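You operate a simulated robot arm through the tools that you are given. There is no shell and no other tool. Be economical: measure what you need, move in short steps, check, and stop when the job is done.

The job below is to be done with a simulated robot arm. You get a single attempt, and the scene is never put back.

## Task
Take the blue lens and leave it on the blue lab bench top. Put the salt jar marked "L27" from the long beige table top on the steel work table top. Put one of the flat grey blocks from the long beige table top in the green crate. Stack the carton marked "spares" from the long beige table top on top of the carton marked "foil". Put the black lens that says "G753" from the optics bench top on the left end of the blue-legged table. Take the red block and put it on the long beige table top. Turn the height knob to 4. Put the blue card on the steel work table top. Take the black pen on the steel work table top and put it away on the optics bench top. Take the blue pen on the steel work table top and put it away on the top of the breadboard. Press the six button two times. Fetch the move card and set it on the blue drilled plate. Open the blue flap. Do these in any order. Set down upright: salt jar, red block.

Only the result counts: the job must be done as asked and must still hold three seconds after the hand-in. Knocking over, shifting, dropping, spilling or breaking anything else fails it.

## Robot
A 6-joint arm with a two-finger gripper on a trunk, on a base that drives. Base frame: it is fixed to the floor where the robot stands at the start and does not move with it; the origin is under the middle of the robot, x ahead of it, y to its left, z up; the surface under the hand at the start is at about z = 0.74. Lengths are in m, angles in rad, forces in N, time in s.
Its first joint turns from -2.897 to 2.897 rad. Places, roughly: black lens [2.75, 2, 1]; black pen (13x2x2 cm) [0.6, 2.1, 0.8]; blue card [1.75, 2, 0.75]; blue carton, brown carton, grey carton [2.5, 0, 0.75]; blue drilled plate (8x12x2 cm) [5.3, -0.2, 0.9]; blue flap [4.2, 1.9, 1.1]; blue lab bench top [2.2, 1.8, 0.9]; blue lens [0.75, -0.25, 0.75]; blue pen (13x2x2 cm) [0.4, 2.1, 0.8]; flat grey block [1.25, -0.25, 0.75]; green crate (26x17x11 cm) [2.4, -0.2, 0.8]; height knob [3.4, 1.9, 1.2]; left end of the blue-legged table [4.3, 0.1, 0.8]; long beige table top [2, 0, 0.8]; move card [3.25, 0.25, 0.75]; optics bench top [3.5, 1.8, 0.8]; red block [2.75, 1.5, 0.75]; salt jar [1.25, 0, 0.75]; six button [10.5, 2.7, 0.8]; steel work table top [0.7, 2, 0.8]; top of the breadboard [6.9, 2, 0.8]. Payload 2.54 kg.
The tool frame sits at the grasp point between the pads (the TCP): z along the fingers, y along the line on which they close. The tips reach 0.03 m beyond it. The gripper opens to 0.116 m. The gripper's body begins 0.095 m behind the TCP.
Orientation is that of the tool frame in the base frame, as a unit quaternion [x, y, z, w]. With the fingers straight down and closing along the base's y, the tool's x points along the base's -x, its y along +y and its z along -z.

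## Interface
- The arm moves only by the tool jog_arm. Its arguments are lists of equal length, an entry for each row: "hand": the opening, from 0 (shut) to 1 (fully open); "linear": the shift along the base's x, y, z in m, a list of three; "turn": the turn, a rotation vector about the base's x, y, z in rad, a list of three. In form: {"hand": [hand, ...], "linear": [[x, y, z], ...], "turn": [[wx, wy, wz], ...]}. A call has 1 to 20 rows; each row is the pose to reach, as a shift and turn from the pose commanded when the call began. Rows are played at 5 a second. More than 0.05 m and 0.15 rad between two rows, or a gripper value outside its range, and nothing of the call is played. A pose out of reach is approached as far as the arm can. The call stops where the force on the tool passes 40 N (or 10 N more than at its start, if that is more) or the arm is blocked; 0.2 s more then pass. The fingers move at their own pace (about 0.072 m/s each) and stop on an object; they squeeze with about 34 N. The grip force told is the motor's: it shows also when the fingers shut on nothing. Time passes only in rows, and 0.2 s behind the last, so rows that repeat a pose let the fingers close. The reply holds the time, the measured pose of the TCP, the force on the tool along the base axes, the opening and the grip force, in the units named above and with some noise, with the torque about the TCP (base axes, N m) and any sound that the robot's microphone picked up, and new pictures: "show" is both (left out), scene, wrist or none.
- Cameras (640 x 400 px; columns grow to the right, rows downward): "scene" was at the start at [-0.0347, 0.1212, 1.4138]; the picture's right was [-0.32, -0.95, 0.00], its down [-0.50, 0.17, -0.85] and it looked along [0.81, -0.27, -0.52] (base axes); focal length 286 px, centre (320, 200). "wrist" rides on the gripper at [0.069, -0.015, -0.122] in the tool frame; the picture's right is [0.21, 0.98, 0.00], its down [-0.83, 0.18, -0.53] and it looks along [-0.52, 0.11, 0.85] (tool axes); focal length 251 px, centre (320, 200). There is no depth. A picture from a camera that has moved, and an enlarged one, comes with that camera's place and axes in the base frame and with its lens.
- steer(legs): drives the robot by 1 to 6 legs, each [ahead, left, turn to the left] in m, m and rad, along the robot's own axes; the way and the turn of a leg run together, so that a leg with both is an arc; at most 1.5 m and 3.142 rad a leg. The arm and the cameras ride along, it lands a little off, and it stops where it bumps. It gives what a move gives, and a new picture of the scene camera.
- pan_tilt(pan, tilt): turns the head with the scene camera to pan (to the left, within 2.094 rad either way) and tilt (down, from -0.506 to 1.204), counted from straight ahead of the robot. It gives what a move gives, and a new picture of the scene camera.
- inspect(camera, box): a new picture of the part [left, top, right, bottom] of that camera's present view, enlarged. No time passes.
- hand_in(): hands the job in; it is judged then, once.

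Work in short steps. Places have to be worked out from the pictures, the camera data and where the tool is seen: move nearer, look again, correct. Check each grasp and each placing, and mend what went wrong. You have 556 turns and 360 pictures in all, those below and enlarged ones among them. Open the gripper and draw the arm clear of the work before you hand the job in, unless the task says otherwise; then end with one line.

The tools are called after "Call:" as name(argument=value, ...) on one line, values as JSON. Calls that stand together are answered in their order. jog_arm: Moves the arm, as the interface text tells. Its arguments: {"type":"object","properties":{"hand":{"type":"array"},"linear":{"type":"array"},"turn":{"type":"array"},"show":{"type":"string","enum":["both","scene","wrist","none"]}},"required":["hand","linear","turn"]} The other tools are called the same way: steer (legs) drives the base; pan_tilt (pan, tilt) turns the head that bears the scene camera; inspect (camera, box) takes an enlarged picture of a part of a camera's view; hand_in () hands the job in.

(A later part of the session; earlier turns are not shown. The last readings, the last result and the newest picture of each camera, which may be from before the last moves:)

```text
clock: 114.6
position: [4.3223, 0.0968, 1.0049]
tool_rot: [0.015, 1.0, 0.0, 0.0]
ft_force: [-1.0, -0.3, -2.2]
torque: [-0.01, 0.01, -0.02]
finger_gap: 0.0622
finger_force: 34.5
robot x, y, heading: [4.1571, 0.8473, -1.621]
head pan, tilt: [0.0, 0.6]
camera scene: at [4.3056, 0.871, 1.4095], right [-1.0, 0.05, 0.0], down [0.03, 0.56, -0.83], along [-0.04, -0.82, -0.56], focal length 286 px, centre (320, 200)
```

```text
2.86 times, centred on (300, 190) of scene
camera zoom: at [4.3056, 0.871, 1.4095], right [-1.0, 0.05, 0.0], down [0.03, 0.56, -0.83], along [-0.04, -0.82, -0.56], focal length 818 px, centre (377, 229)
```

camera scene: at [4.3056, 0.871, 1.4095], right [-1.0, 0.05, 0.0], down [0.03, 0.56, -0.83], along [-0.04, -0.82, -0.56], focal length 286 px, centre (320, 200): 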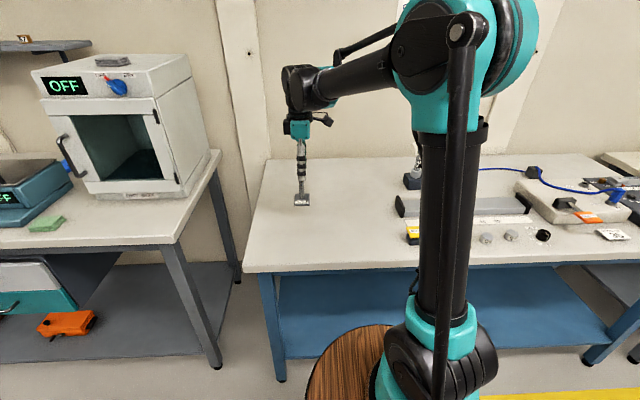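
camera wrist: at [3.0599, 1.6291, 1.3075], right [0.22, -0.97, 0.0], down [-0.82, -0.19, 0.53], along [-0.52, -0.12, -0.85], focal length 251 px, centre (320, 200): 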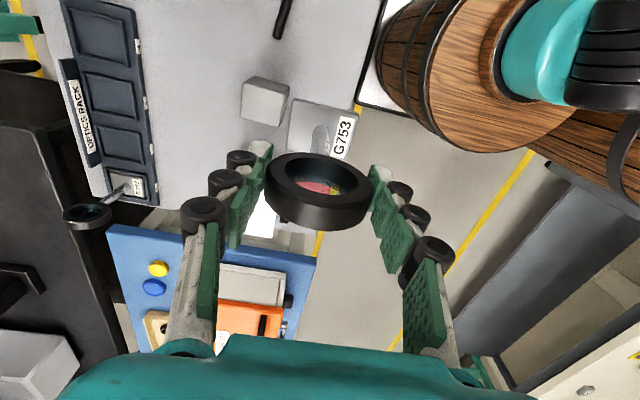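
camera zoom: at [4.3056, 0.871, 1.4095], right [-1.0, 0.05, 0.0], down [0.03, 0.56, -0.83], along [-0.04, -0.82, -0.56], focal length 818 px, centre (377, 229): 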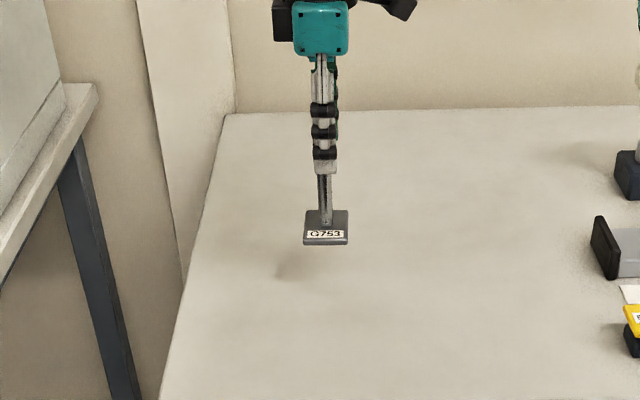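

About 7 cm above the table. Lower 5.5 cm, then in small steps.

Call:
jog_arm(hand=[0, 0, 0, 0, 0, 0], linear=[[0, 0, -0.03], [0, 0, -0.05], [0, 0, -0.055], [0, 0, -0.06], [0, 0, -0.064], [0, 0, -0.067]], turn=[[0, 0, 0], [0, 0, 0], [0, 0, 0], [0, 0, 0], [0, 0, 0], [0, 0, 0]], show="none")

Call:
inspect(camera="scene", box=[260, 160, 340, 220])

```text
clock: 116.0
position: [4.3196, 0.0993, 0.9377]
tool_rot: [0.015, 1.0, 0.0, 0.0]
ft_force: [-0.1, -0.9, -2.6]
torque: [-0.03, 0.02, 0.04]
finger_gap: 0.062
finger_force: 34.0
robot x, y, heading: [4.1527, 0.8475, -1.624]
head pan, tilt: [0.0, 0.6]
```

```text
6.67 times, centred on (300, 190) of scene
camera zoom: at [4.3056, 0.8709, 1.4095], right [-1.0, 0.05, 0.0], down [0.03, 0.56, -0.82], along [-0.04, -0.82, -0.57], focal length 1908 px, centre (453, 267)
```

zoom: 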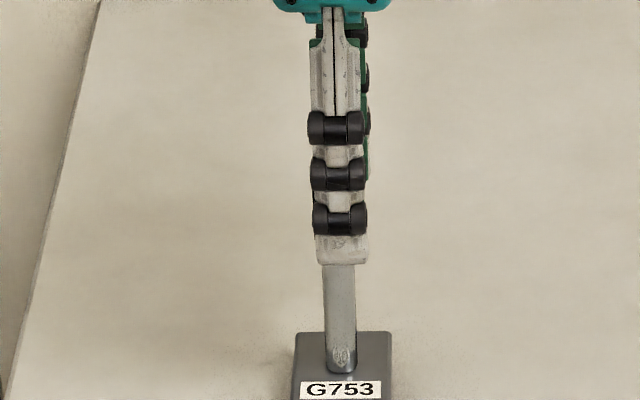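

Call:
jog_arm(hand=[0, 0, 0, 0, 0, 0], linear=[[0, 0, -0.003], [0, 0, -0.006], [0, 0, -0.009], [0, 0, -0.012], [0, 0, -0.014], [0, 0, -0.016]], turn=[[0, 0, 0], [0, 0, 0], [0, 0, 0], [0, 0, 0], [0, 0, 0], [0, 0, 0]], show="none")

Call:
inspect(camera="scene", box=[260, 170, 340, 230])

```text
clock: 117.4
position: [4.3213, 0.0994, 0.9232]
tool_rot: [0.014, 1.0, 0.0, 0.001]
ft_force: [3.4, 7.6, 23.9]
torque: [0.14, -0.28, 0.07]
finger_gap: 0.0619
finger_force: 34.1
robot x, y, heading: [4.1551, 0.8462, -1.618]
head pan, tilt: [0.0, 0.6]
```

```text
6.67 times, centred on (300, 200) of scene
camera zoom: at [4.3056, 0.8722, 1.4095], right [-1.0, 0.05, 0.0], down [0.03, 0.56, -0.83], along [-0.04, -0.82, -0.56], focal length 1908 px, centre (453, 200)
```

zoom: 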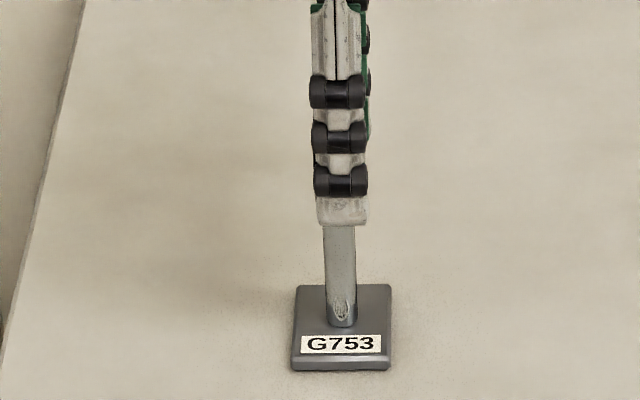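

Seated (24 N). Ease up 1 mm, open, and rise.

Call:
jog_arm(hand=[0.4, 0.7, 1, 1, 1, 1, 1, 1], linear=[[0, 0, 0.002], [0, 0, 0.002], [0, 0, 0.002], [0, 0, 0.002], [0, 0, 0.04], [0, 0, 0.08], [0, 0, 0.12], [0, 0, 0.16]], turn=[[0, 0, 0], [0, 0, 0], [0, 0, 0], [0, 0, 0], [0, 0, 0], [0, 0, 0], [0, 0, 0], [0, 0, 0]], show="none")

Call:
inspect(camera="scene", box=[220, 110, 380, 240])

```text
clock: 119.2
position: [4.3212, 0.0956, 1.0834]
tool_rot: [0.015, 1.0, 0.001, 0.0]
ft_force: [-0.7, -0.5, -1.1]
torque: [0.0, -0.02, 0.01]
finger_gap: 0.1161
finger_force: 0.0
robot x, y, heading: [4.1538, 0.8462, -1.62]
head pan, tilt: [0.0, 0.6]
```

```text
3.08 times, centred on (300, 175) of scene
camera zoom: at [4.3056, 0.8709, 1.4095], right [-1.0, 0.05, 0.0], down [0.03, 0.56, -0.82], along [-0.04, -0.82, -0.57], focal length 880 px, centre (382, 277)
```

zoom: 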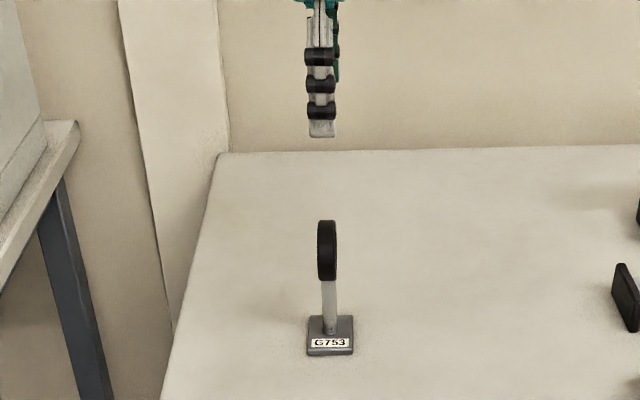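

G753 is placed. Next the move card near (3.25, 0.25): retract the arm and strafe right ~0.85 m.

Call:
jog_arm(hand=[1, 1, 1, 1], linear=[[0, 0.03, 0.04], [0, 0.06, 0.08], [0, 0.1, 0.09], [0, 0.14, 0.09]], turn=[[0, 0, 0], [0, 0, 0], [0, 0, 0], [0, 0, 0]], show="none")

Call:
steer(legs=[[0, -0.85, 0.048]])

Call:
inspect(camera="scene", box=[0, 110, 400, 360])

```text
clock: 120.2
position: [4.3205, 0.2373, 1.1724]
tool_rot: [0.014, 1.0, 0.0, 0.0]
ft_force: [0.2, -1.0, -0.3]
torque: [0.04, 0.0, -0.04]
finger_gap: 0.1159
finger_force: 0.1
robot x, y, heading: [4.1515, 0.8465, -1.62]
head pan, tilt: [0.0, 0.6]
```

```text
clock: 124.7
position: [3.4987, 0.2693, 1.1717]
tool_rot: [-0.007, 1.0, 0.0, 0.0]
ft_force: [-0.3, -0.4, 1.1]
torque: [-0.01, -0.01, 0.02]
finger_gap: 0.116
finger_force: 0.0
robot x, y, heading: [3.3058, 0.8684, -1.58]
head pan, tilt: [0.0, 0.6]
camera scene: at [3.4563, 0.8999, 1.4095], right [-1.0, 0.0, 0.0], down [0.0, 0.56, -0.83], along [0.0, -0.83, -0.56], focal length 286 px, centre (320, 200)
```

scene: 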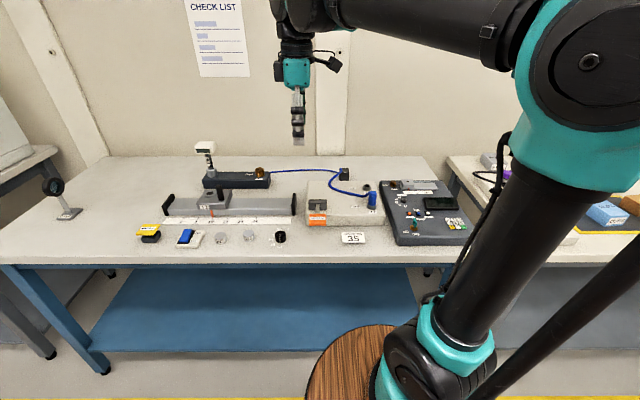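

```text
1.60 times, centred on (200, 235) of scene
camera zoom: at [3.4563, 0.8999, 1.4095], right [-1.0, 0.0, 0.0], down [0.0, 0.56, -0.83], along [0.0, -0.83, -0.56], focal length 458 px, centre (512, 144)
```

zoom: 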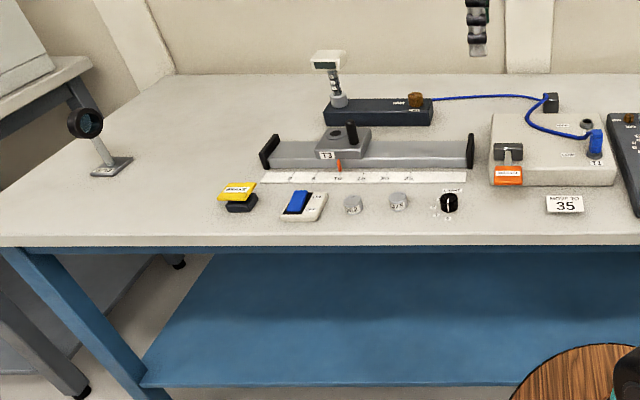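

The "MOVE TO 35" card is at ~(3.349, 0.214). Move above it and view it with the wrist camera.

Call:
jog_arm(hand=[1, 1, 1, 1, 1, 1], linear=[[-0.04, -0.01, 0], [-0.08, -0.02, 0], [-0.12, -0.035, 0], [-0.15, -0.053, -0.03], [-0.15, -0.053, -0.075], [-0.15, -0.053, -0.12]], turn=[[0, 0, 0], [0, 0, 0], [0, 0, 0], [0, 0, 0], [0, 0, 0], [0, 0, 0]], show="wrist")

Call:
inspect(camera="scene", box=[300, 180, 420, 260])

```text
clock: 126.1
position: [3.3485, 0.2169, 1.0504]
tool_rot: [-0.007, 1.0, 0.0, 0.0]
ft_force: [-0.3, 0.4, 0.5]
torque: [0.03, 0.04, 0.0]
finger_gap: 0.116
finger_force: 0.0
robot x, y, heading: [3.305, 0.8702, -1.576]
head pan, tilt: [0.0, 0.6]
camera wrist: at [3.2801, 0.2004, 1.1729], right [-0.23, 0.97, 0.0], down [0.82, 0.19, 0.53], along [0.52, 0.12, -0.85], focal length 251 px, centre (320, 200)
```

wrist: 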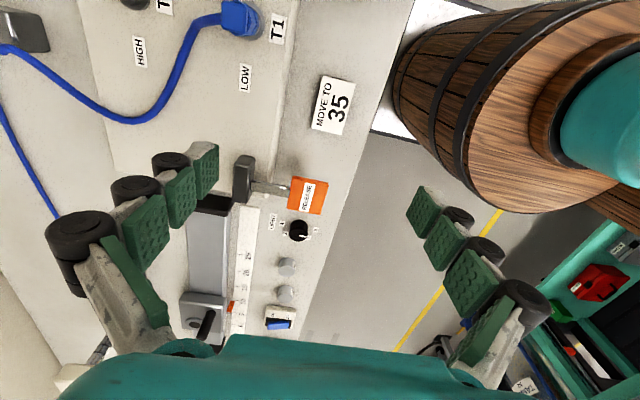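

```text
5.00 times, centred on (360, 220) of scene
camera zoom: at [3.4563, 0.9, 1.4095], right [-1.0, 0.01, 0.0], down [0.0, 0.56, -0.83], along [0.0, -0.83, -0.56], focal length 1431 px, centre (120, 100)
```

zoom: 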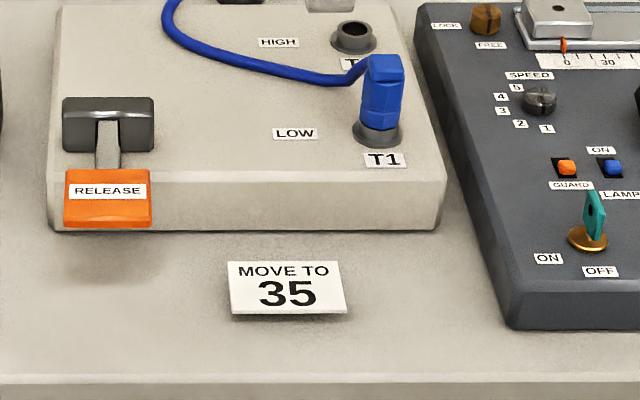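

The control box is only ~4 cm behind the card, so I turn the hand -90° to close along x (card 7 cm wide).

Call:
jog_arm(hand=[1, 1, 1, 1, 1, 1, 1, 1, 1, 1, 1], linear=[[0, 0, 0], [0, 0, 0], [0, 0, 0], [0, 0.003, 0], [0, 0.005, 0], [0, 0.007, 0], [0, 0.009, 0], [0, 0.011, -0.02], [0.001, 0.012, -0.04], [0.002, 0.012, -0.06], [0.002, 0.012, -0.09]], turn=[[0, 0, -0.14], [0, 0, -0.28], [0, 0, -0.43], [0, 0, -0.57], [0, 0, -0.71], [0, 0, -0.86], [0, 0, -1.0], [0, 0, -1.14], [0, 0, -1.28], [0, 0, -1.42], [0, 0, -1.557]], show="wrist")

Call:
inspect(camera="scene", box=[300, 180, 420, 260])

```text
clock: 128.5
position: [3.3517, 0.2262, 0.9626]
tool_rot: [0.698, 0.716, 0.001, -0.001]
ft_force: [-0.6, -0.6, 0.0]
torque: [-0.06, -0.02, 0.0]
finger_gap: 0.1157
finger_force: 0.1
robot x, y, heading: [3.307, 0.8689, -1.575]
head pan, tilt: [0.0, 0.6]
camera wrist: at [3.3343, 0.295, 1.0846], right [0.97, 0.24, 0.0], down [0.2, -0.82, 0.53], along [0.13, -0.52, -0.85], focal length 251 px, centre (320, 200)
```

wrist: 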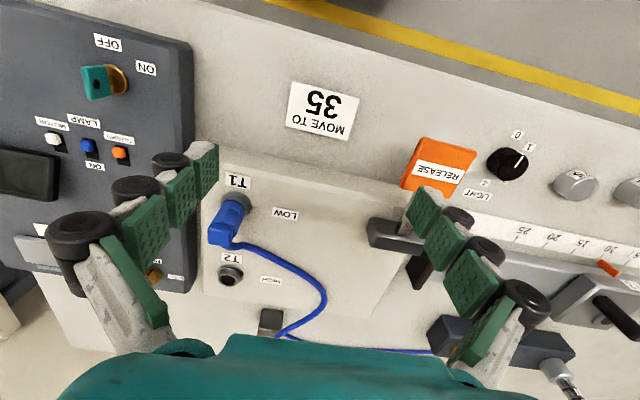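

```text
5.00 times, centred on (360, 220) of scene
camera zoom: at [3.4563, 0.9, 1.4095], right [-1.0, 0.0, 0.0], down [0.0, 0.56, -0.83], along [0.0, -0.83, -0.56], focal length 1431 px, centre (120, 100)
```

zoom: 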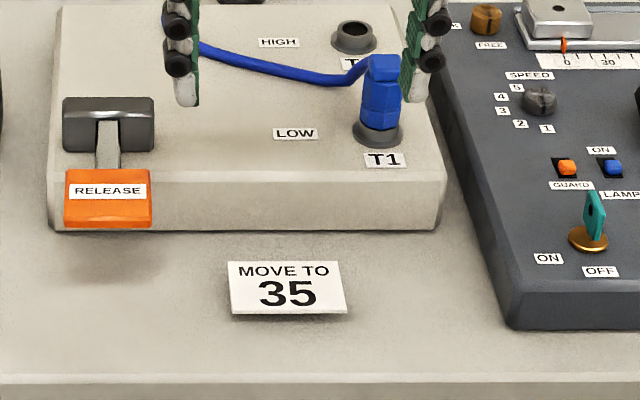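

Card centre ≈ (3.351, 0.232). Lower toward the table.

Call:
jog_arm(hand=[1, 1, 1, 1], linear=[[0, 0.006, -0.04], [0, 0.006, -0.08], [0, 0.006, -0.1], [0, 0.006, -0.11]], turn=[[0, 0, 0], [0, 0, 0], [0, 0, 0], [0, 0, 0]], show="none")

Call:
inspect(camera="scene", box=[300, 180, 420, 260])

```text
clock: 129.5
position: [3.3515, 0.2334, 0.852]
tool_rot: [0.697, 0.717, -0.001, 0.0]
ft_force: [-1.0, 1.1, -0.2]
torque: [0.01, 0.02, 0.0]
finger_gap: 0.1161
finger_force: 0.1
robot x, y, heading: [3.3042, 0.8708, -1.577]
head pan, tilt: [0.0, 0.6]
```

```text
5.00 times, centred on (360, 220) of scene
camera zoom: at [3.4563, 0.8999, 1.4095], right [-1.0, 0.0, 0.0], down [0.0, 0.56, -0.83], along [0.0, -0.83, -0.56], focal length 1431 px, centre (120, 100)
```

zoom: 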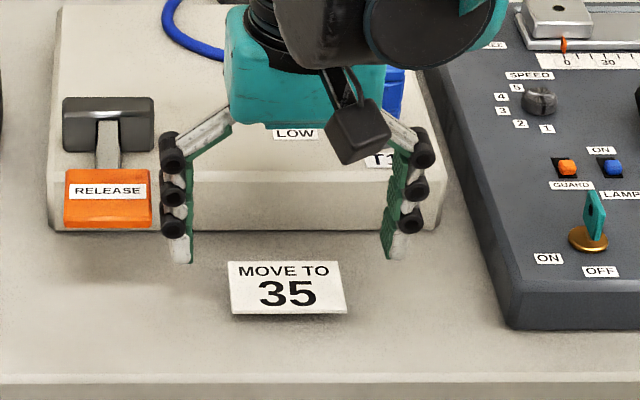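

Tips are still ~1.5 cm above. Continue down in small steps.

Call:
jog_arm(hand=[1, 1, 1, 1, 1], linear=[[0, -0.002, -0.006], [0, -0.002, -0.01], [0, -0.002, -0.013], [0, -0.002, -0.016], [0, -0.002, -0.018]], turn=[[0, 0, 0], [0, 0, 0], [0, 0, 0], [0, 0, 0], [0, 0, 0]], show="none")

Call:
inspect(camera="scene", box=[300, 180, 420, 260])

```text
clock: 130.7
position: [3.3515, 0.2319, 0.8348]
tool_rot: [0.697, 0.717, 0.0, 0.001]
ft_force: [-0.3, -0.2, -0.8]
torque: [-0.01, 0.02, 0.01]
finger_gap: 0.1161
finger_force: 0.1
robot x, y, heading: [3.3033, 0.8682, -1.575]
head pan, tilt: [0.0, 0.6]
```

```text
5.00 times, centred on (360, 220) of scene
camera zoom: at [3.4563, 0.8999, 1.4095], right [-1.0, 0.0, 0.0], down [0.0, 0.56, -0.83], along [0.0, -0.83, -0.56], focal length 1431 px, centre (120, 100)
```

zoom: 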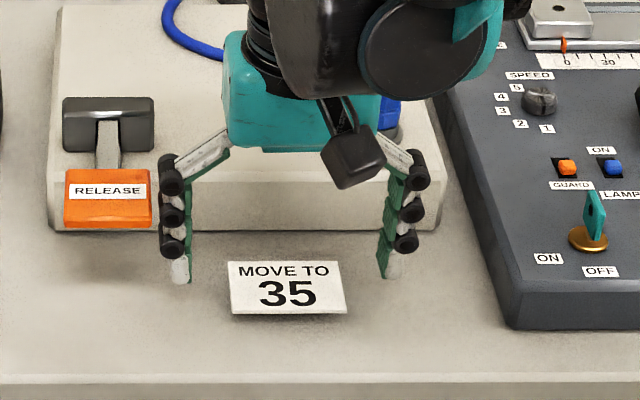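

Still no contact; a few millimetres more, then close.

Call:
jog_arm(hand=[1, 1, 1, 0.7, 0.5, 0.5, 0.5], linear=[[0, 0, -0.002], [0, 0, -0.004], [0, 0, -0.004], [0, 0, -0.004], [0, 0, -0.004], [0, 0, -0.004], [0, 0, -0.004]], turn=[[0, 0, 0], [0, 0, 0], [0, 0, 0], [0, 0, 0], [0, 0, 0], [0, 0, 0], [0, 0, 0]], show="none")

Call:
inspect(camera="scene", box=[300, 180, 420, 260])

```text
clock: 132.3
position: [3.3514, 0.232, 0.8302]
tool_rot: [0.698, 0.716, 0.0, 0.0]
ft_force: [0.3, -0.3, 6.5]
torque: [0.05, 0.05, -0.04]
finger_gap: 0.0683
finger_force: 33.4
robot x, y, heading: [3.3082, 0.8719, -1.576]
head pan, tilt: [0.0, 0.6]
```

```text
5.00 times, centred on (360, 220) of scene
camera zoom: at [3.4563, 0.9, 1.4095], right [-1.0, 0.0, 0.0], down [0.0, 0.56, -0.83], along [0.0, -0.83, -0.56], focal length 1431 px, centre (120, 100)
```

zoom: 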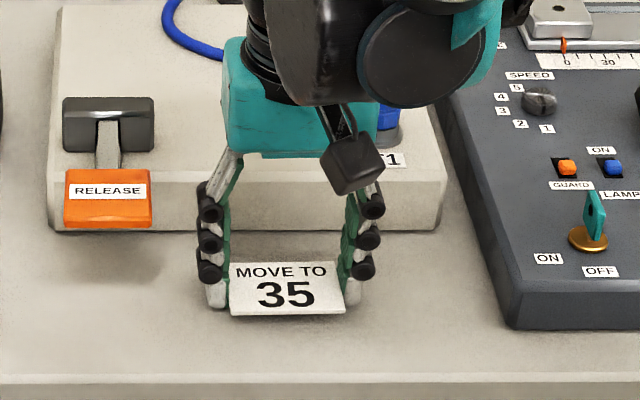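

Gripped (gap 0.068). Lift and retract.

Call:
jog_arm(hand=[0.3, 0.3, 0.3, 0.3, 0.3, 0.3, 0.3, 0.3, 0.3, 0.3, 0.3], linear=[[0, 0, 0.01], [0, 0, 0.05], [0, 0, 0.09], [0, 0, 0.13], [0, 0, 0.17], [0, 0, 0.21], [0, 0, 0.25], [0, 0, 0.29], [0, 0, 0.33], [0, 0.03, 0.35], [0, 0.06, 0.35]], turn=[[0, 0, 0], [0, 0, 0], [0, 0, 0], [0, 0, 0], [0, 0, 0], [0, 0, 0], [0, 0, 0], [0, 0, 0], [0, 0, 0], [0, 0, 0], [0, 0, 0]], show="wrist")

```text
clock: 134.7
position: [3.3526, 0.2924, 1.1804]
tool_rot: [0.697, 0.717, -0.001, 0.0]
ft_force: [0.1, -1.0, 0.5]
torque: [0.0, 0.06, 0.01]
finger_gap: 0.0683
finger_force: 34.2
robot x, y, heading: [3.3049, 0.869, -1.574]
head pan, tilt: [0.0, 0.6]
camera wrist: at [3.3368, 0.3606, 1.3033], right [0.97, 0.24, 0.0], down [0.2, -0.82, 0.53], along [0.13, -0.52, -0.85], focal length 251 px, centre (320, 200)
```

wrist: 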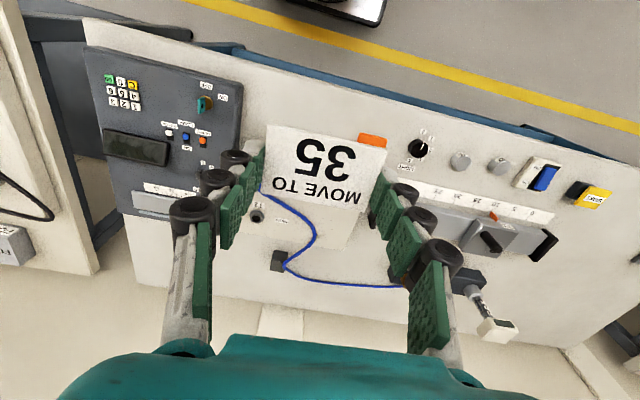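

Drive left ~2.0 m to the blue drilled plate at x≈5.3.

Call:
steer(legs=[[0, 1.0, 0], [0, 1.0, 0]])

Call:
inspect(camera="scene", box=[60, 100, 460, 350])

```text
clock: 144.8
position: [5.3786, 0.2792, 1.1801]
tool_rot: [0.695, 0.719, 0.001, 0.001]
ft_force: [-1.1, -0.3, 0.1]
torque: [-0.01, -0.01, -0.01]
finger_gap: 0.0682
finger_force: 34.1
robot x, y, heading: [5.3268, 0.8588, -1.569]
head pan, tilt: [0.0, 0.6]
camera scene: at [5.4781, 0.8883, 1.4095], right [-1.0, 0.0, 0.0], down [0.0, 0.56, -0.83], along [0.0, -0.83, -0.56], focal length 286 px, centre (320, 200)
```

scene: 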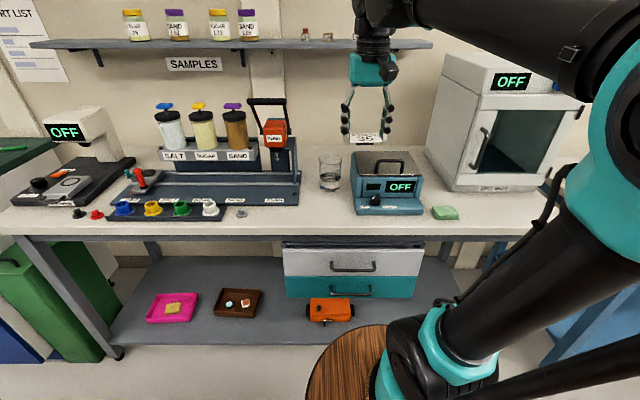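

```text
1.60 times, centred on (260, 225) of scene
camera zoom: at [5.4781, 0.8883, 1.4095], right [-1.0, 0.0, 0.0], down [0.0, 0.56, -0.83], along [0.0, -0.83, -0.56], focal length 458 px, centre (416, 160)
```

zoom: 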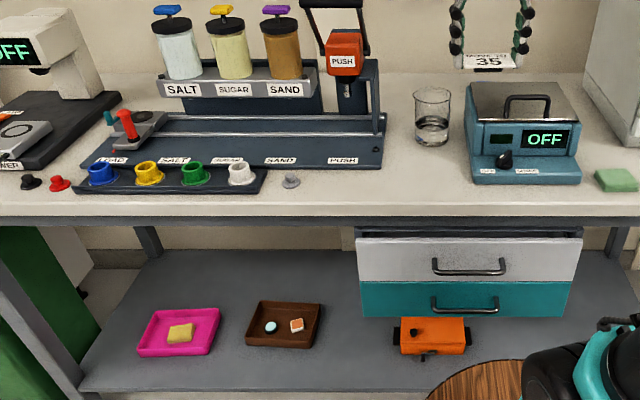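

I don't yet see a blue drilled plate; zoom in around (5.3, -0.2) and look from the wrist.

Call:
inspect(camera="scene", box=[290, 120, 470, 230])

Call:
inspect(camera="wrist", box=[0, 0, 640, 400])

```text
3.56 times, centred on (380, 175) of scene
camera zoom: at [5.4781, 0.8883, 1.4095], right [-1.0, 0.0, 0.0], down [0.0, 0.56, -0.83], along [0.0, -0.83, -0.56], focal length 1017 px, centre (107, 289)
```

zoom: 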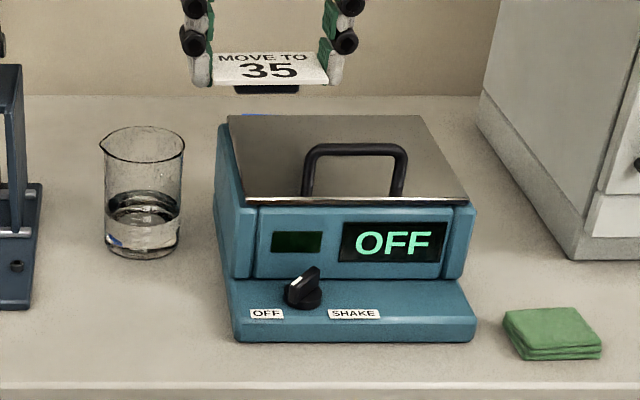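

```text
1.00 times, centred on (320, 200) of wrist (not enlarged: the box is as wide or as high as the picture)
camera zoom: at [5.3618, 0.3484, 1.3032], right [0.97, 0.25, 0.0], down [0.21, -0.82, 0.53], along [0.13, -0.52, -0.85], focal length 251 px, centre (320, 200)
```

zoom: 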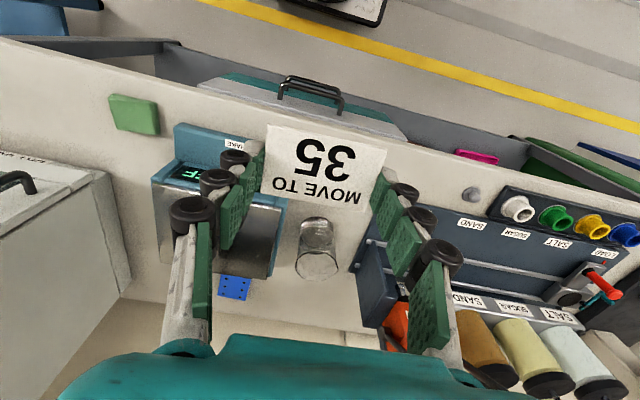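

There is a small blue drilled plate behind the shaker. Move the hand forward and look down at it.

Call:
jog_arm(hand=[0.3, 0.3, 0.3, 0.3, 0.3], linear=[[-0.02, -0.04, 0.01], [-0.04, -0.08, 0.02], [-0.06, -0.12, 0.03], [-0.08, -0.16, 0.04], [-0.09, -0.2, 0.04]], turn=[[0, 0, 0], [0, 0, 0], [0, 0, 0], [0, 0, 0], [0, 0, 0]], show="wrist")

Call:
inspect(camera="wrist", box=[200, 100, 440, 250])

```text
clock: 146.0
position: [5.2886, 0.0801, 1.2211]
tool_rot: [0.695, 0.719, 0.001, 0.0]
ft_force: [0.1, 0.2, 0.0]
torque: [-0.07, 0.01, 0.02]
finger_gap: 0.0684
finger_force: 33.9
robot x, y, heading: [5.3262, 0.8556, -1.573]
head pan, tilt: [0.0, 0.6]
camera wrist: at [5.2716, 0.1491, 1.3436], right [0.97, 0.25, 0.0], down [0.21, -0.82, 0.53], along [0.13, -0.52, -0.85], focal length 251 px, centre (320, 200)
```

wrist: 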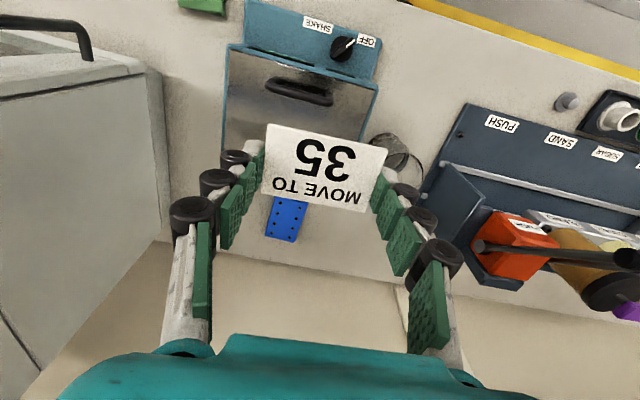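

```text
2.67 times, centred on (320, 175) of wrist
camera zoom: at [5.2716, 0.1491, 1.3436], right [0.97, 0.25, 0.0], down [0.21, -0.82, 0.53], along [0.13, -0.52, -0.85], focal length 670 px, centre (320, 267)
```

zoom: 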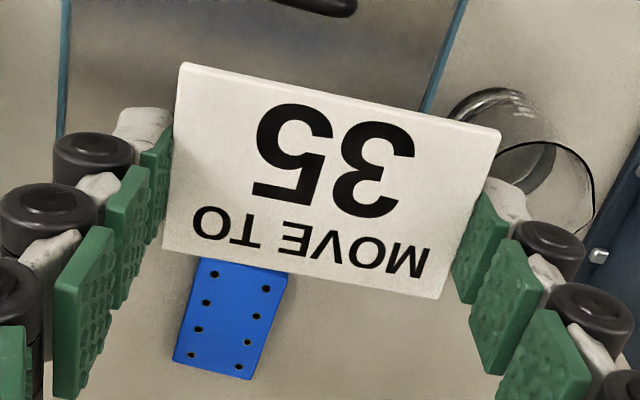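

The blue drilled plate lies at about x 5.235–5.314, y −0.32…−0.20 on the table behind the shaker. Pull back a bit and drive 0.17 closer; comparing views will also give the shelf height.

Call:
jog_arm(hand=[0.3, 0.3, 0.3], linear=[[0, 0.04, 0], [0, 0.08, 0], [0, 0.12, 0]], turn=[[0, 0, 0], [0, 0, 0], [0, 0, 0]], show="none")

Call:
steer(legs=[[0.17, 0, 0]])

```text
clock: 146.8
position: [5.2882, 0.2007, 1.2189]
tool_rot: [0.695, 0.719, 0.0, 0.0]
ft_force: [0.2, 0.1, -0.5]
torque: [0.04, -0.01, -0.01]
finger_gap: 0.0681
finger_force: 34.1
robot x, y, heading: [5.3301, 0.8569, -1.571]
head pan, tilt: [0.0, 0.6]
```

```text
clock: 148.2
position: [5.2927, 0.0293, 1.2191]
tool_rot: [0.693, 0.721, 0.0, 0.0]
ft_force: [0.7, 0.5, -0.4]
torque: [-0.03, 0.0, 0.04]
finger_gap: 0.0682
finger_force: 33.9
robot x, y, heading: [5.3269, 0.6815, -1.562]
head pan, tilt: [0.0, 0.6]
camera scene: at [5.4785, 0.7169, 1.4095], right [-1.0, -0.01, 0.0], down [0.0, 0.56, -0.83], along [0.0, -0.83, -0.56], focal length 286 px, centre (320, 200)
```

scene: 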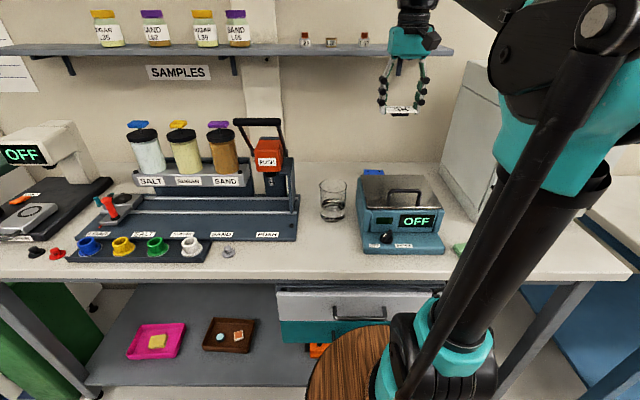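

The shelf above the plate matters for clearance; zoom in on it and on the shaker.

Call:
inspect(camera="scene", box=[280, 20, 440, 120])

Call:
inspect(camera="scene", box=[300, 140, 460, 260])

```text
4.00 times, centred on (360, 70) of scene
camera zoom: at [5.4785, 0.7169, 1.4095], right [-1.0, -0.01, 0.0], down [0.0, 0.56, -0.83], along [0.0, -0.83, -0.56], focal length 1145 px, centre (160, 720)
```

zoom: 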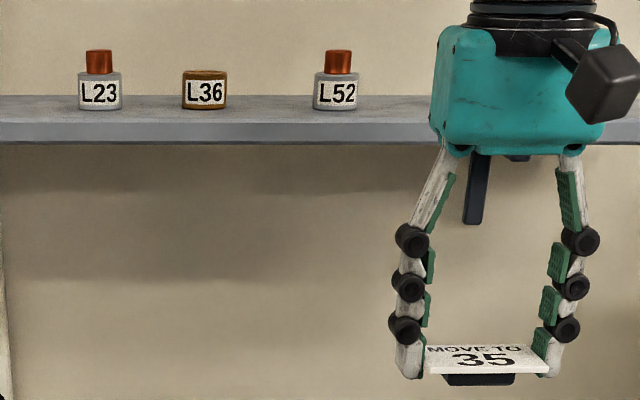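

```text
3.33 times, centred on (380, 200) of scene
camera zoom: at [5.4785, 0.7169, 1.4095], right [-1.0, -0.01, 0.0], down [0.0, 0.56, -0.83], along [0.0, -0.83, -0.56], focal length 954 px, centre (120, 200)
```

zoom: 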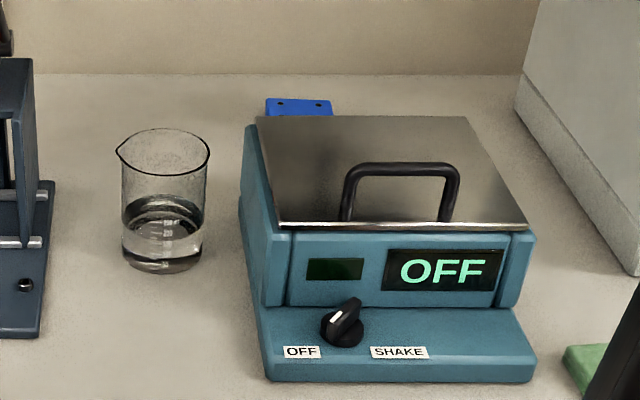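

Shelf: front edge y≈−0.30, underside z≈1.27. The plate's height is ambiguous (0.82 or 0.885), so I'll view it from another angle: pull back and strafe left 0.3.

Call:
jog_arm(hand=[0.3, 0.3, 0.3], linear=[[0, 0.04, 0], [0, 0.08, 0], [0, 0.12, 0]], turn=[[0, 0, 0], [0, 0, 0], [0, 0, 0]], show="none")

Call:
steer(legs=[[0, 0.3, 0]])

Call:
inspect(camera="scene", box=[380, 120, 560, 240])

```text
clock: 149.0
position: [5.2928, 0.1471, 1.2166]
tool_rot: [0.693, 0.721, -0.001, -0.001]
ft_force: [-0.4, -0.1, -0.1]
torque: [0.03, -0.04, -0.05]
finger_gap: 0.068
finger_force: 34.0
robot x, y, heading: [5.329, 0.6837, -1.567]
head pan, tilt: [0.0, 0.6]
```

```text
clock: 151.1
position: [5.5946, 0.1508, 1.2181]
tool_rot: [0.692, 0.721, 0.0, 0.001]
ft_force: [-0.7, 0.3, -0.4]
torque: [0.02, 0.0, -0.02]
finger_gap: 0.0681
finger_force: 33.8
robot x, y, heading: [5.633, 0.6866, -1.568]
head pan, tilt: [0.0, 0.6]
camera scene: at [5.7796, 0.7192, 1.4095], right [-1.0, -0.01, 0.0], down [0.0, 0.56, -0.83], along [0.01, -0.83, -0.56], focal length 286 px, centre (320, 200)
```

scene: 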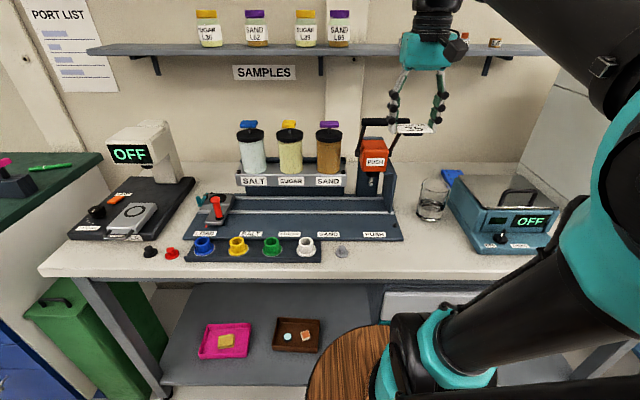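

```text
3.33 times, centred on (470, 180) of scene
camera zoom: at [5.7796, 0.7192, 1.4095], right [-1.0, -0.01, 0.0], down [0.0, 0.56, -0.83], along [0.01, -0.83, -0.56], focal length 954 px, centre (-180, 267)
```

zoom: 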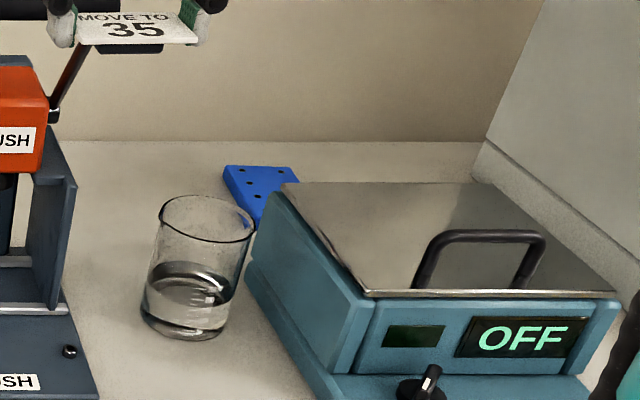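

Triangulated: plate top z≈0.894, x 5.246–5.321, y −0.245…−0.13, right behind the shaker lid. Strafe back and approach at moderate height.

Call:
steer(legs=[[0, -0.32, 0]])

Call:
jog_arm(hand=[0.3, 0.3, 0.3, 0.3], linear=[[0, 0, -0.04], [0, 0, -0.08], [0, 0, -0.12], [0, 0, -0.16]], turn=[[0, 0, 0], [0, 0, 0], [0, 0, 0], [0, 0, 0]], show="both")

```text
clock: 153.2
position: [5.2758, 0.1462, 1.2171]
tool_rot: [0.692, 0.722, 0.0, -0.001]
ft_force: [0.4, -0.4, -0.3]
torque: [-0.03, 0.02, 0.0]
finger_gap: 0.0684
finger_force: 34.5
robot x, y, heading: [5.307, 0.6858, -1.561]
head pan, tilt: [0.0, 0.6]
camera scene: at [5.4594, 0.7167, 1.4095], right [-1.0, -0.01, 0.0], down [-0.01, 0.56, -0.83], along [0.01, -0.83, -0.56], focal length 286 px, centre (320, 200)
```

scene: 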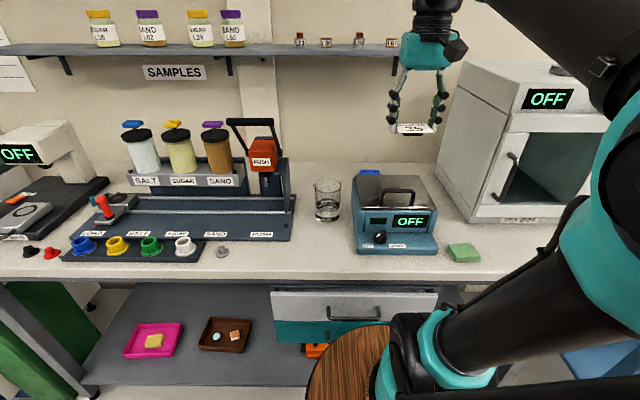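

```text
clock: 154.2
position: [5.275, 0.1455, 1.0574]
tool_rot: [0.693, 0.721, 0.0, 0.0]
ft_force: [0.2, 0.4, -0.9]
torque: [-0.03, 0.0, 0.03]
finger_gap: 0.0679
finger_force: 33.7
robot x, y, heading: [5.3089, 0.6847, -1.557]
head pan, tilt: [0.0, 0.6]
camera scene: at [5.4594, 0.7167, 1.4095], right [-1.0, -0.01, 0.0], down [-0.01, 0.56, -0.83], along [0.01, -0.83, -0.56], focal length 286 px, centre (320, 200)
camera wrist: at [5.2585, 0.2141, 1.1813], right [0.97, 0.26, 0.0], down [0.22, -0.82, 0.53], along [0.14, -0.52, -0.85], focal length 251 px, centre (320, 200)
```

scene: 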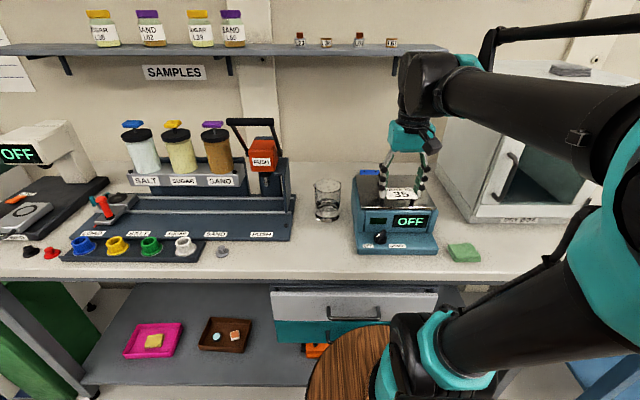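
wrist: 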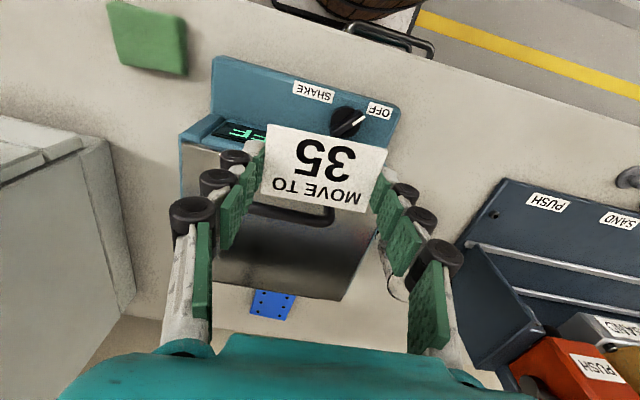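

Plate consistent (x 5.24–5.315, far edge y≈−0.24). Advance over the lid to y=−0.19 at z≈1.04, squaring the hand.

Call:
jog_arm(hand=[0.3, 0.3, 0.3, 0.3, 0.3, 0.3, 0.3, 0.3], linear=[[0, -0.042, -0.01], [0, -0.084, -0.02], [0, -0.126, -0.02], [0.002, -0.168, -0.02], [0.003, -0.21, -0.02], [0.004, -0.252, -0.02], [0.005, -0.294, -0.02], [0.005, -0.335, -0.02]], turn=[[0, 0, -0.01], [0, 0, -0.02], [0, 0, -0.03], [0, 0, -0.04], [0, 0, -0.04], [0, 0, -0.04], [0, 0, -0.04], [0, 0, -0.04]], show="both")

Call:
inspect(camera="scene", box=[330, 40, 490, 220])

```text
clock: 156.0
position: [5.2774, -0.184, 1.036]
tool_rot: [0.707, 0.707, -0.001, 0.001]
ft_force: [-0.8, -0.6, -0.8]
torque: [0.03, 0.02, -0.02]
finger_gap: 0.068
finger_force: 33.7
robot x, y, heading: [5.3094, 0.6871, -1.561]
head pan, tilt: [0.0, 0.6]
camera scene: at [5.4594, 0.7188, 1.4095], right [-1.0, -0.01, 0.0], down [-0.01, 0.56, -0.83], along [0.01, -0.83, -0.56], focal length 286 px, centre (320, 200)
camera wrist: at [5.2635, -0.1147, 1.1582], right [0.98, 0.22, 0.0], down [0.18, -0.82, 0.53], along [0.12, -0.52, -0.85], focal length 251 px, centre (320, 200)
```

scene: 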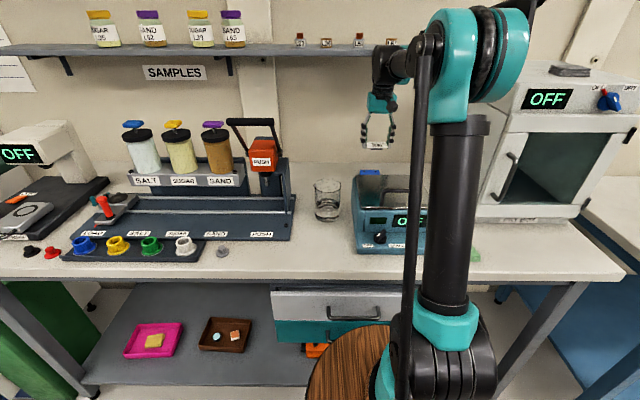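
wrist: 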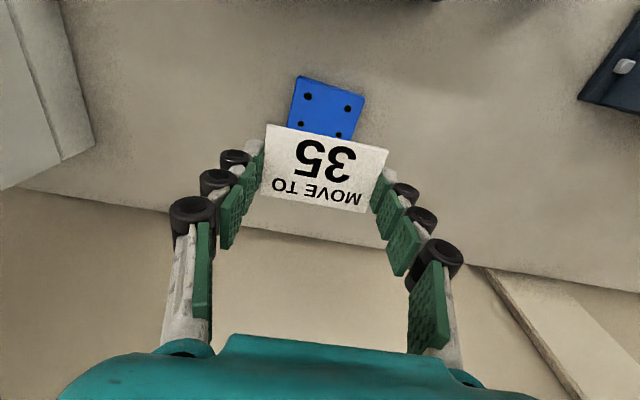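

```text
2.22 times, centred on (410, 130) of scene
camera zoom: at [5.4594, 0.7188, 1.4095], right [-1.0, -0.01, 0.0], down [-0.01, 0.56, -0.83], along [0.01, -0.83, -0.56], focal length 636 px, centre (120, 356)
```

zoom: 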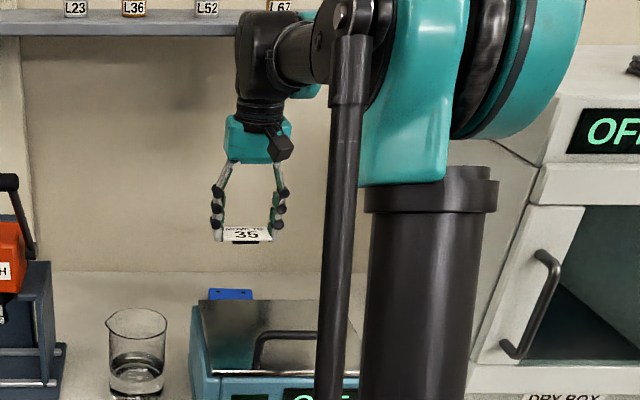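

Plate's near edge is at y≈−0.149, so the centre is ≈ (5.283, −0.20). Lower toward it.

Call:
jog_arm(hand=[0.3, 0.3, 0.3, 0.3, 0.3], linear=[[0.005, -0.013, 0], [0.005, -0.013, -0.03], [0.005, -0.013, -0.06], [0.005, -0.013, -0.08], [0.005, -0.013, -0.09]], turn=[[0, 0, 0], [0, 0, 0], [0, 0, 0], [0, 0, 0], [0, 0, 0]], show="wrist")

Call:
inspect(camera="scene", box=[340, 120, 420, 190])

```text
clock: 157.2
position: [5.2848, -0.2011, 0.9457]
tool_rot: [0.706, 0.708, 0.001, -0.001]
ft_force: [-0.2, 0.7, -0.3]
torque: [-0.04, 0.02, 0.02]
finger_gap: 0.068
finger_force: 33.8
robot x, y, heading: [5.3074, 0.6825, -1.561]
head pan, tilt: [0.0, 0.6]
camera wrist: at [5.27, -0.1319, 1.0692], right [0.98, 0.22, 0.0], down [0.18, -0.82, 0.53], along [0.12, -0.52, -0.85], focal length 251 px, centre (320, 200)
```

wrist: 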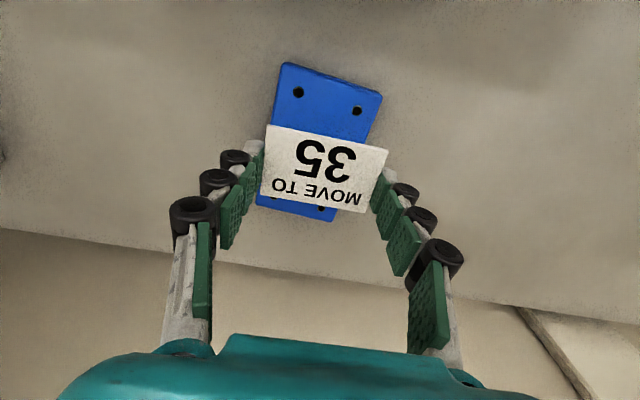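

```text
5.71 times, centred on (380, 155) of scene
camera zoom: at [5.4595, 0.7164, 1.4095], right [-1.0, -0.01, 0.0], down [-0.01, 0.56, -0.83], along [0.01, -0.83, -0.56], focal length 1635 px, centre (-23, 457)
```

zoom: 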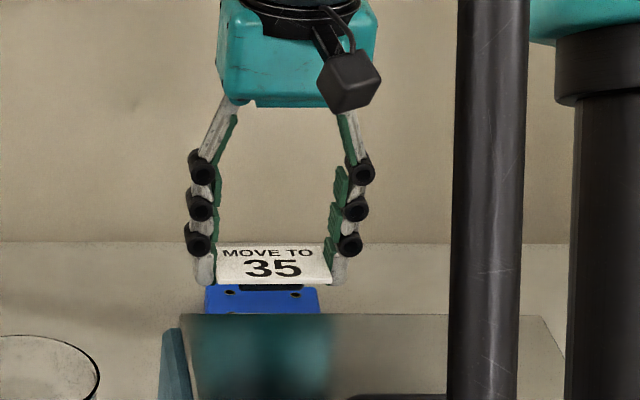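

Plate top looks to be z≈0.865, centre ≈ (5.286, −0.213). Nudge and lower in small steps until contact.

Call:
jog_arm(hand=[0.3, 0.3, 0.3, 0.3, 0.3, 0.3, 0.3, 0.3], linear=[[0.001, -0.01, -0.01], [0.001, -0.01, -0.02], [0.001, -0.01, -0.026], [0.001, -0.01, -0.031], [0.001, -0.01, -0.035], [0.001, -0.01, -0.038], [0.001, -0.01, -0.041], [0.001, -0.01, -0.043]], turn=[[0, 0, 0], [0, 0, 0], [0, 0, 0], [0, 0, 0], [0, 0, 0], [0, 0, 0], [0, 0, 0], [0, 0, 0]], show="wrist")

Call:
inspect(camera="scene", box=[340, 120, 420, 190])

```text
clock: 159.0
position: [5.2867, -0.2102, 0.9058]
tool_rot: [0.707, 0.707, -0.001, 0.0]
ft_force: [-4.2, -3.6, 24.2]
torque: [-0.05, 0.1, 0.01]
finger_gap: 0.0683
finger_force: 34.2
robot x, y, heading: [5.3092, 0.6824, -1.558]
head pan, tilt: [0.0, 0.6]
camera wrist: at [5.272, -0.1417, 1.0277], right [0.98, 0.22, 0.0], down [0.18, -0.82, 0.54], along [0.11, -0.52, -0.84], focal length 251 px, centre (320, 200)
```

wrist: 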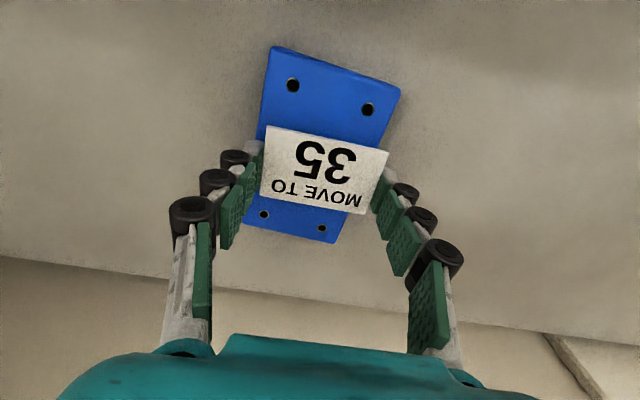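

```text
5.71 times, centred on (380, 155) of scene
camera zoom: at [5.4593, 0.7174, 1.4095], right [-1.0, -0.01, 0.0], down [-0.01, 0.56, -0.83], along [0.01, -0.83, -0.56], focal length 1635 px, centre (-23, 457)
```

zoom: 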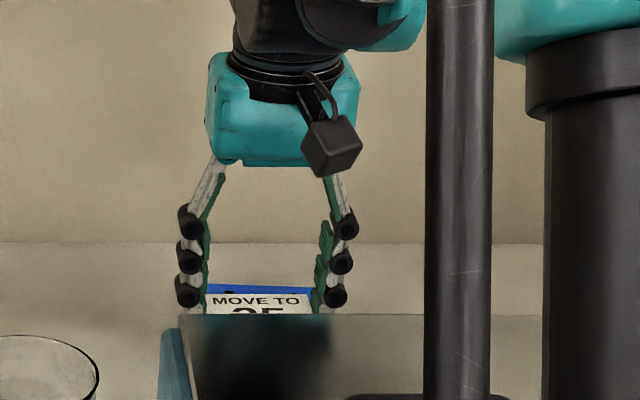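

Contact with the plate, card centred on it. Release and rise.

Call:
jog_arm(hand=[0.65, 0.8, 0.8, 0.8, 0.8, 0.8, 0.8, 0.8], linear=[[0, 0, 0.004], [0, 0, 0.004], [0, 0, 0.004], [0, 0, 0.03], [0, 0, 0.07], [0, 0, 0.11], [0, 0, 0.135], [0, 0.04, 0.14]], turn=[[0, 0, 0], [0, 0, 0], [0, 0, 0], [0, 0, 0], [0, 0, 0], [0, 0, 0], [0, 0, 0], [0, 0, 0]], show="wrist")

```text
clock: 160.8
position: [5.285, -0.176, 1.044]
tool_rot: [0.706, 0.708, 0.0, 0.0]
ft_force: [-0.1, -6.1, -5.9]
torque: [0.71, -0.01, -0.01]
finger_gap: 0.093
finger_force: 0.0
robot x, y, heading: [5.3094, 0.6837, -1.561]
head pan, tilt: [0.0, 0.6]
camera wrist: at [5.2704, -0.1075, 1.1669], right [0.98, 0.22, 0.0], down [0.18, -0.83, 0.53], along [0.12, -0.52, -0.85], focal length 251 px, centre (320, 200)
```

wrist: 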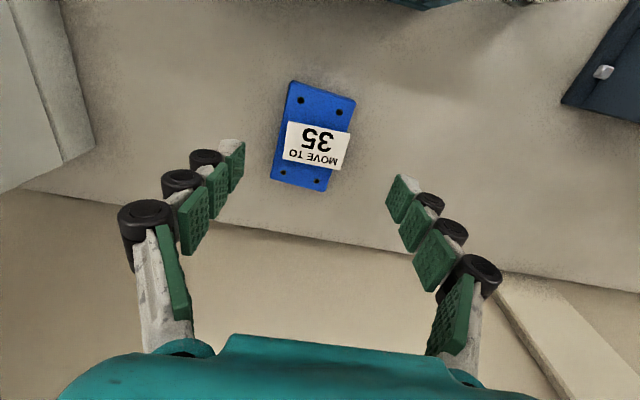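

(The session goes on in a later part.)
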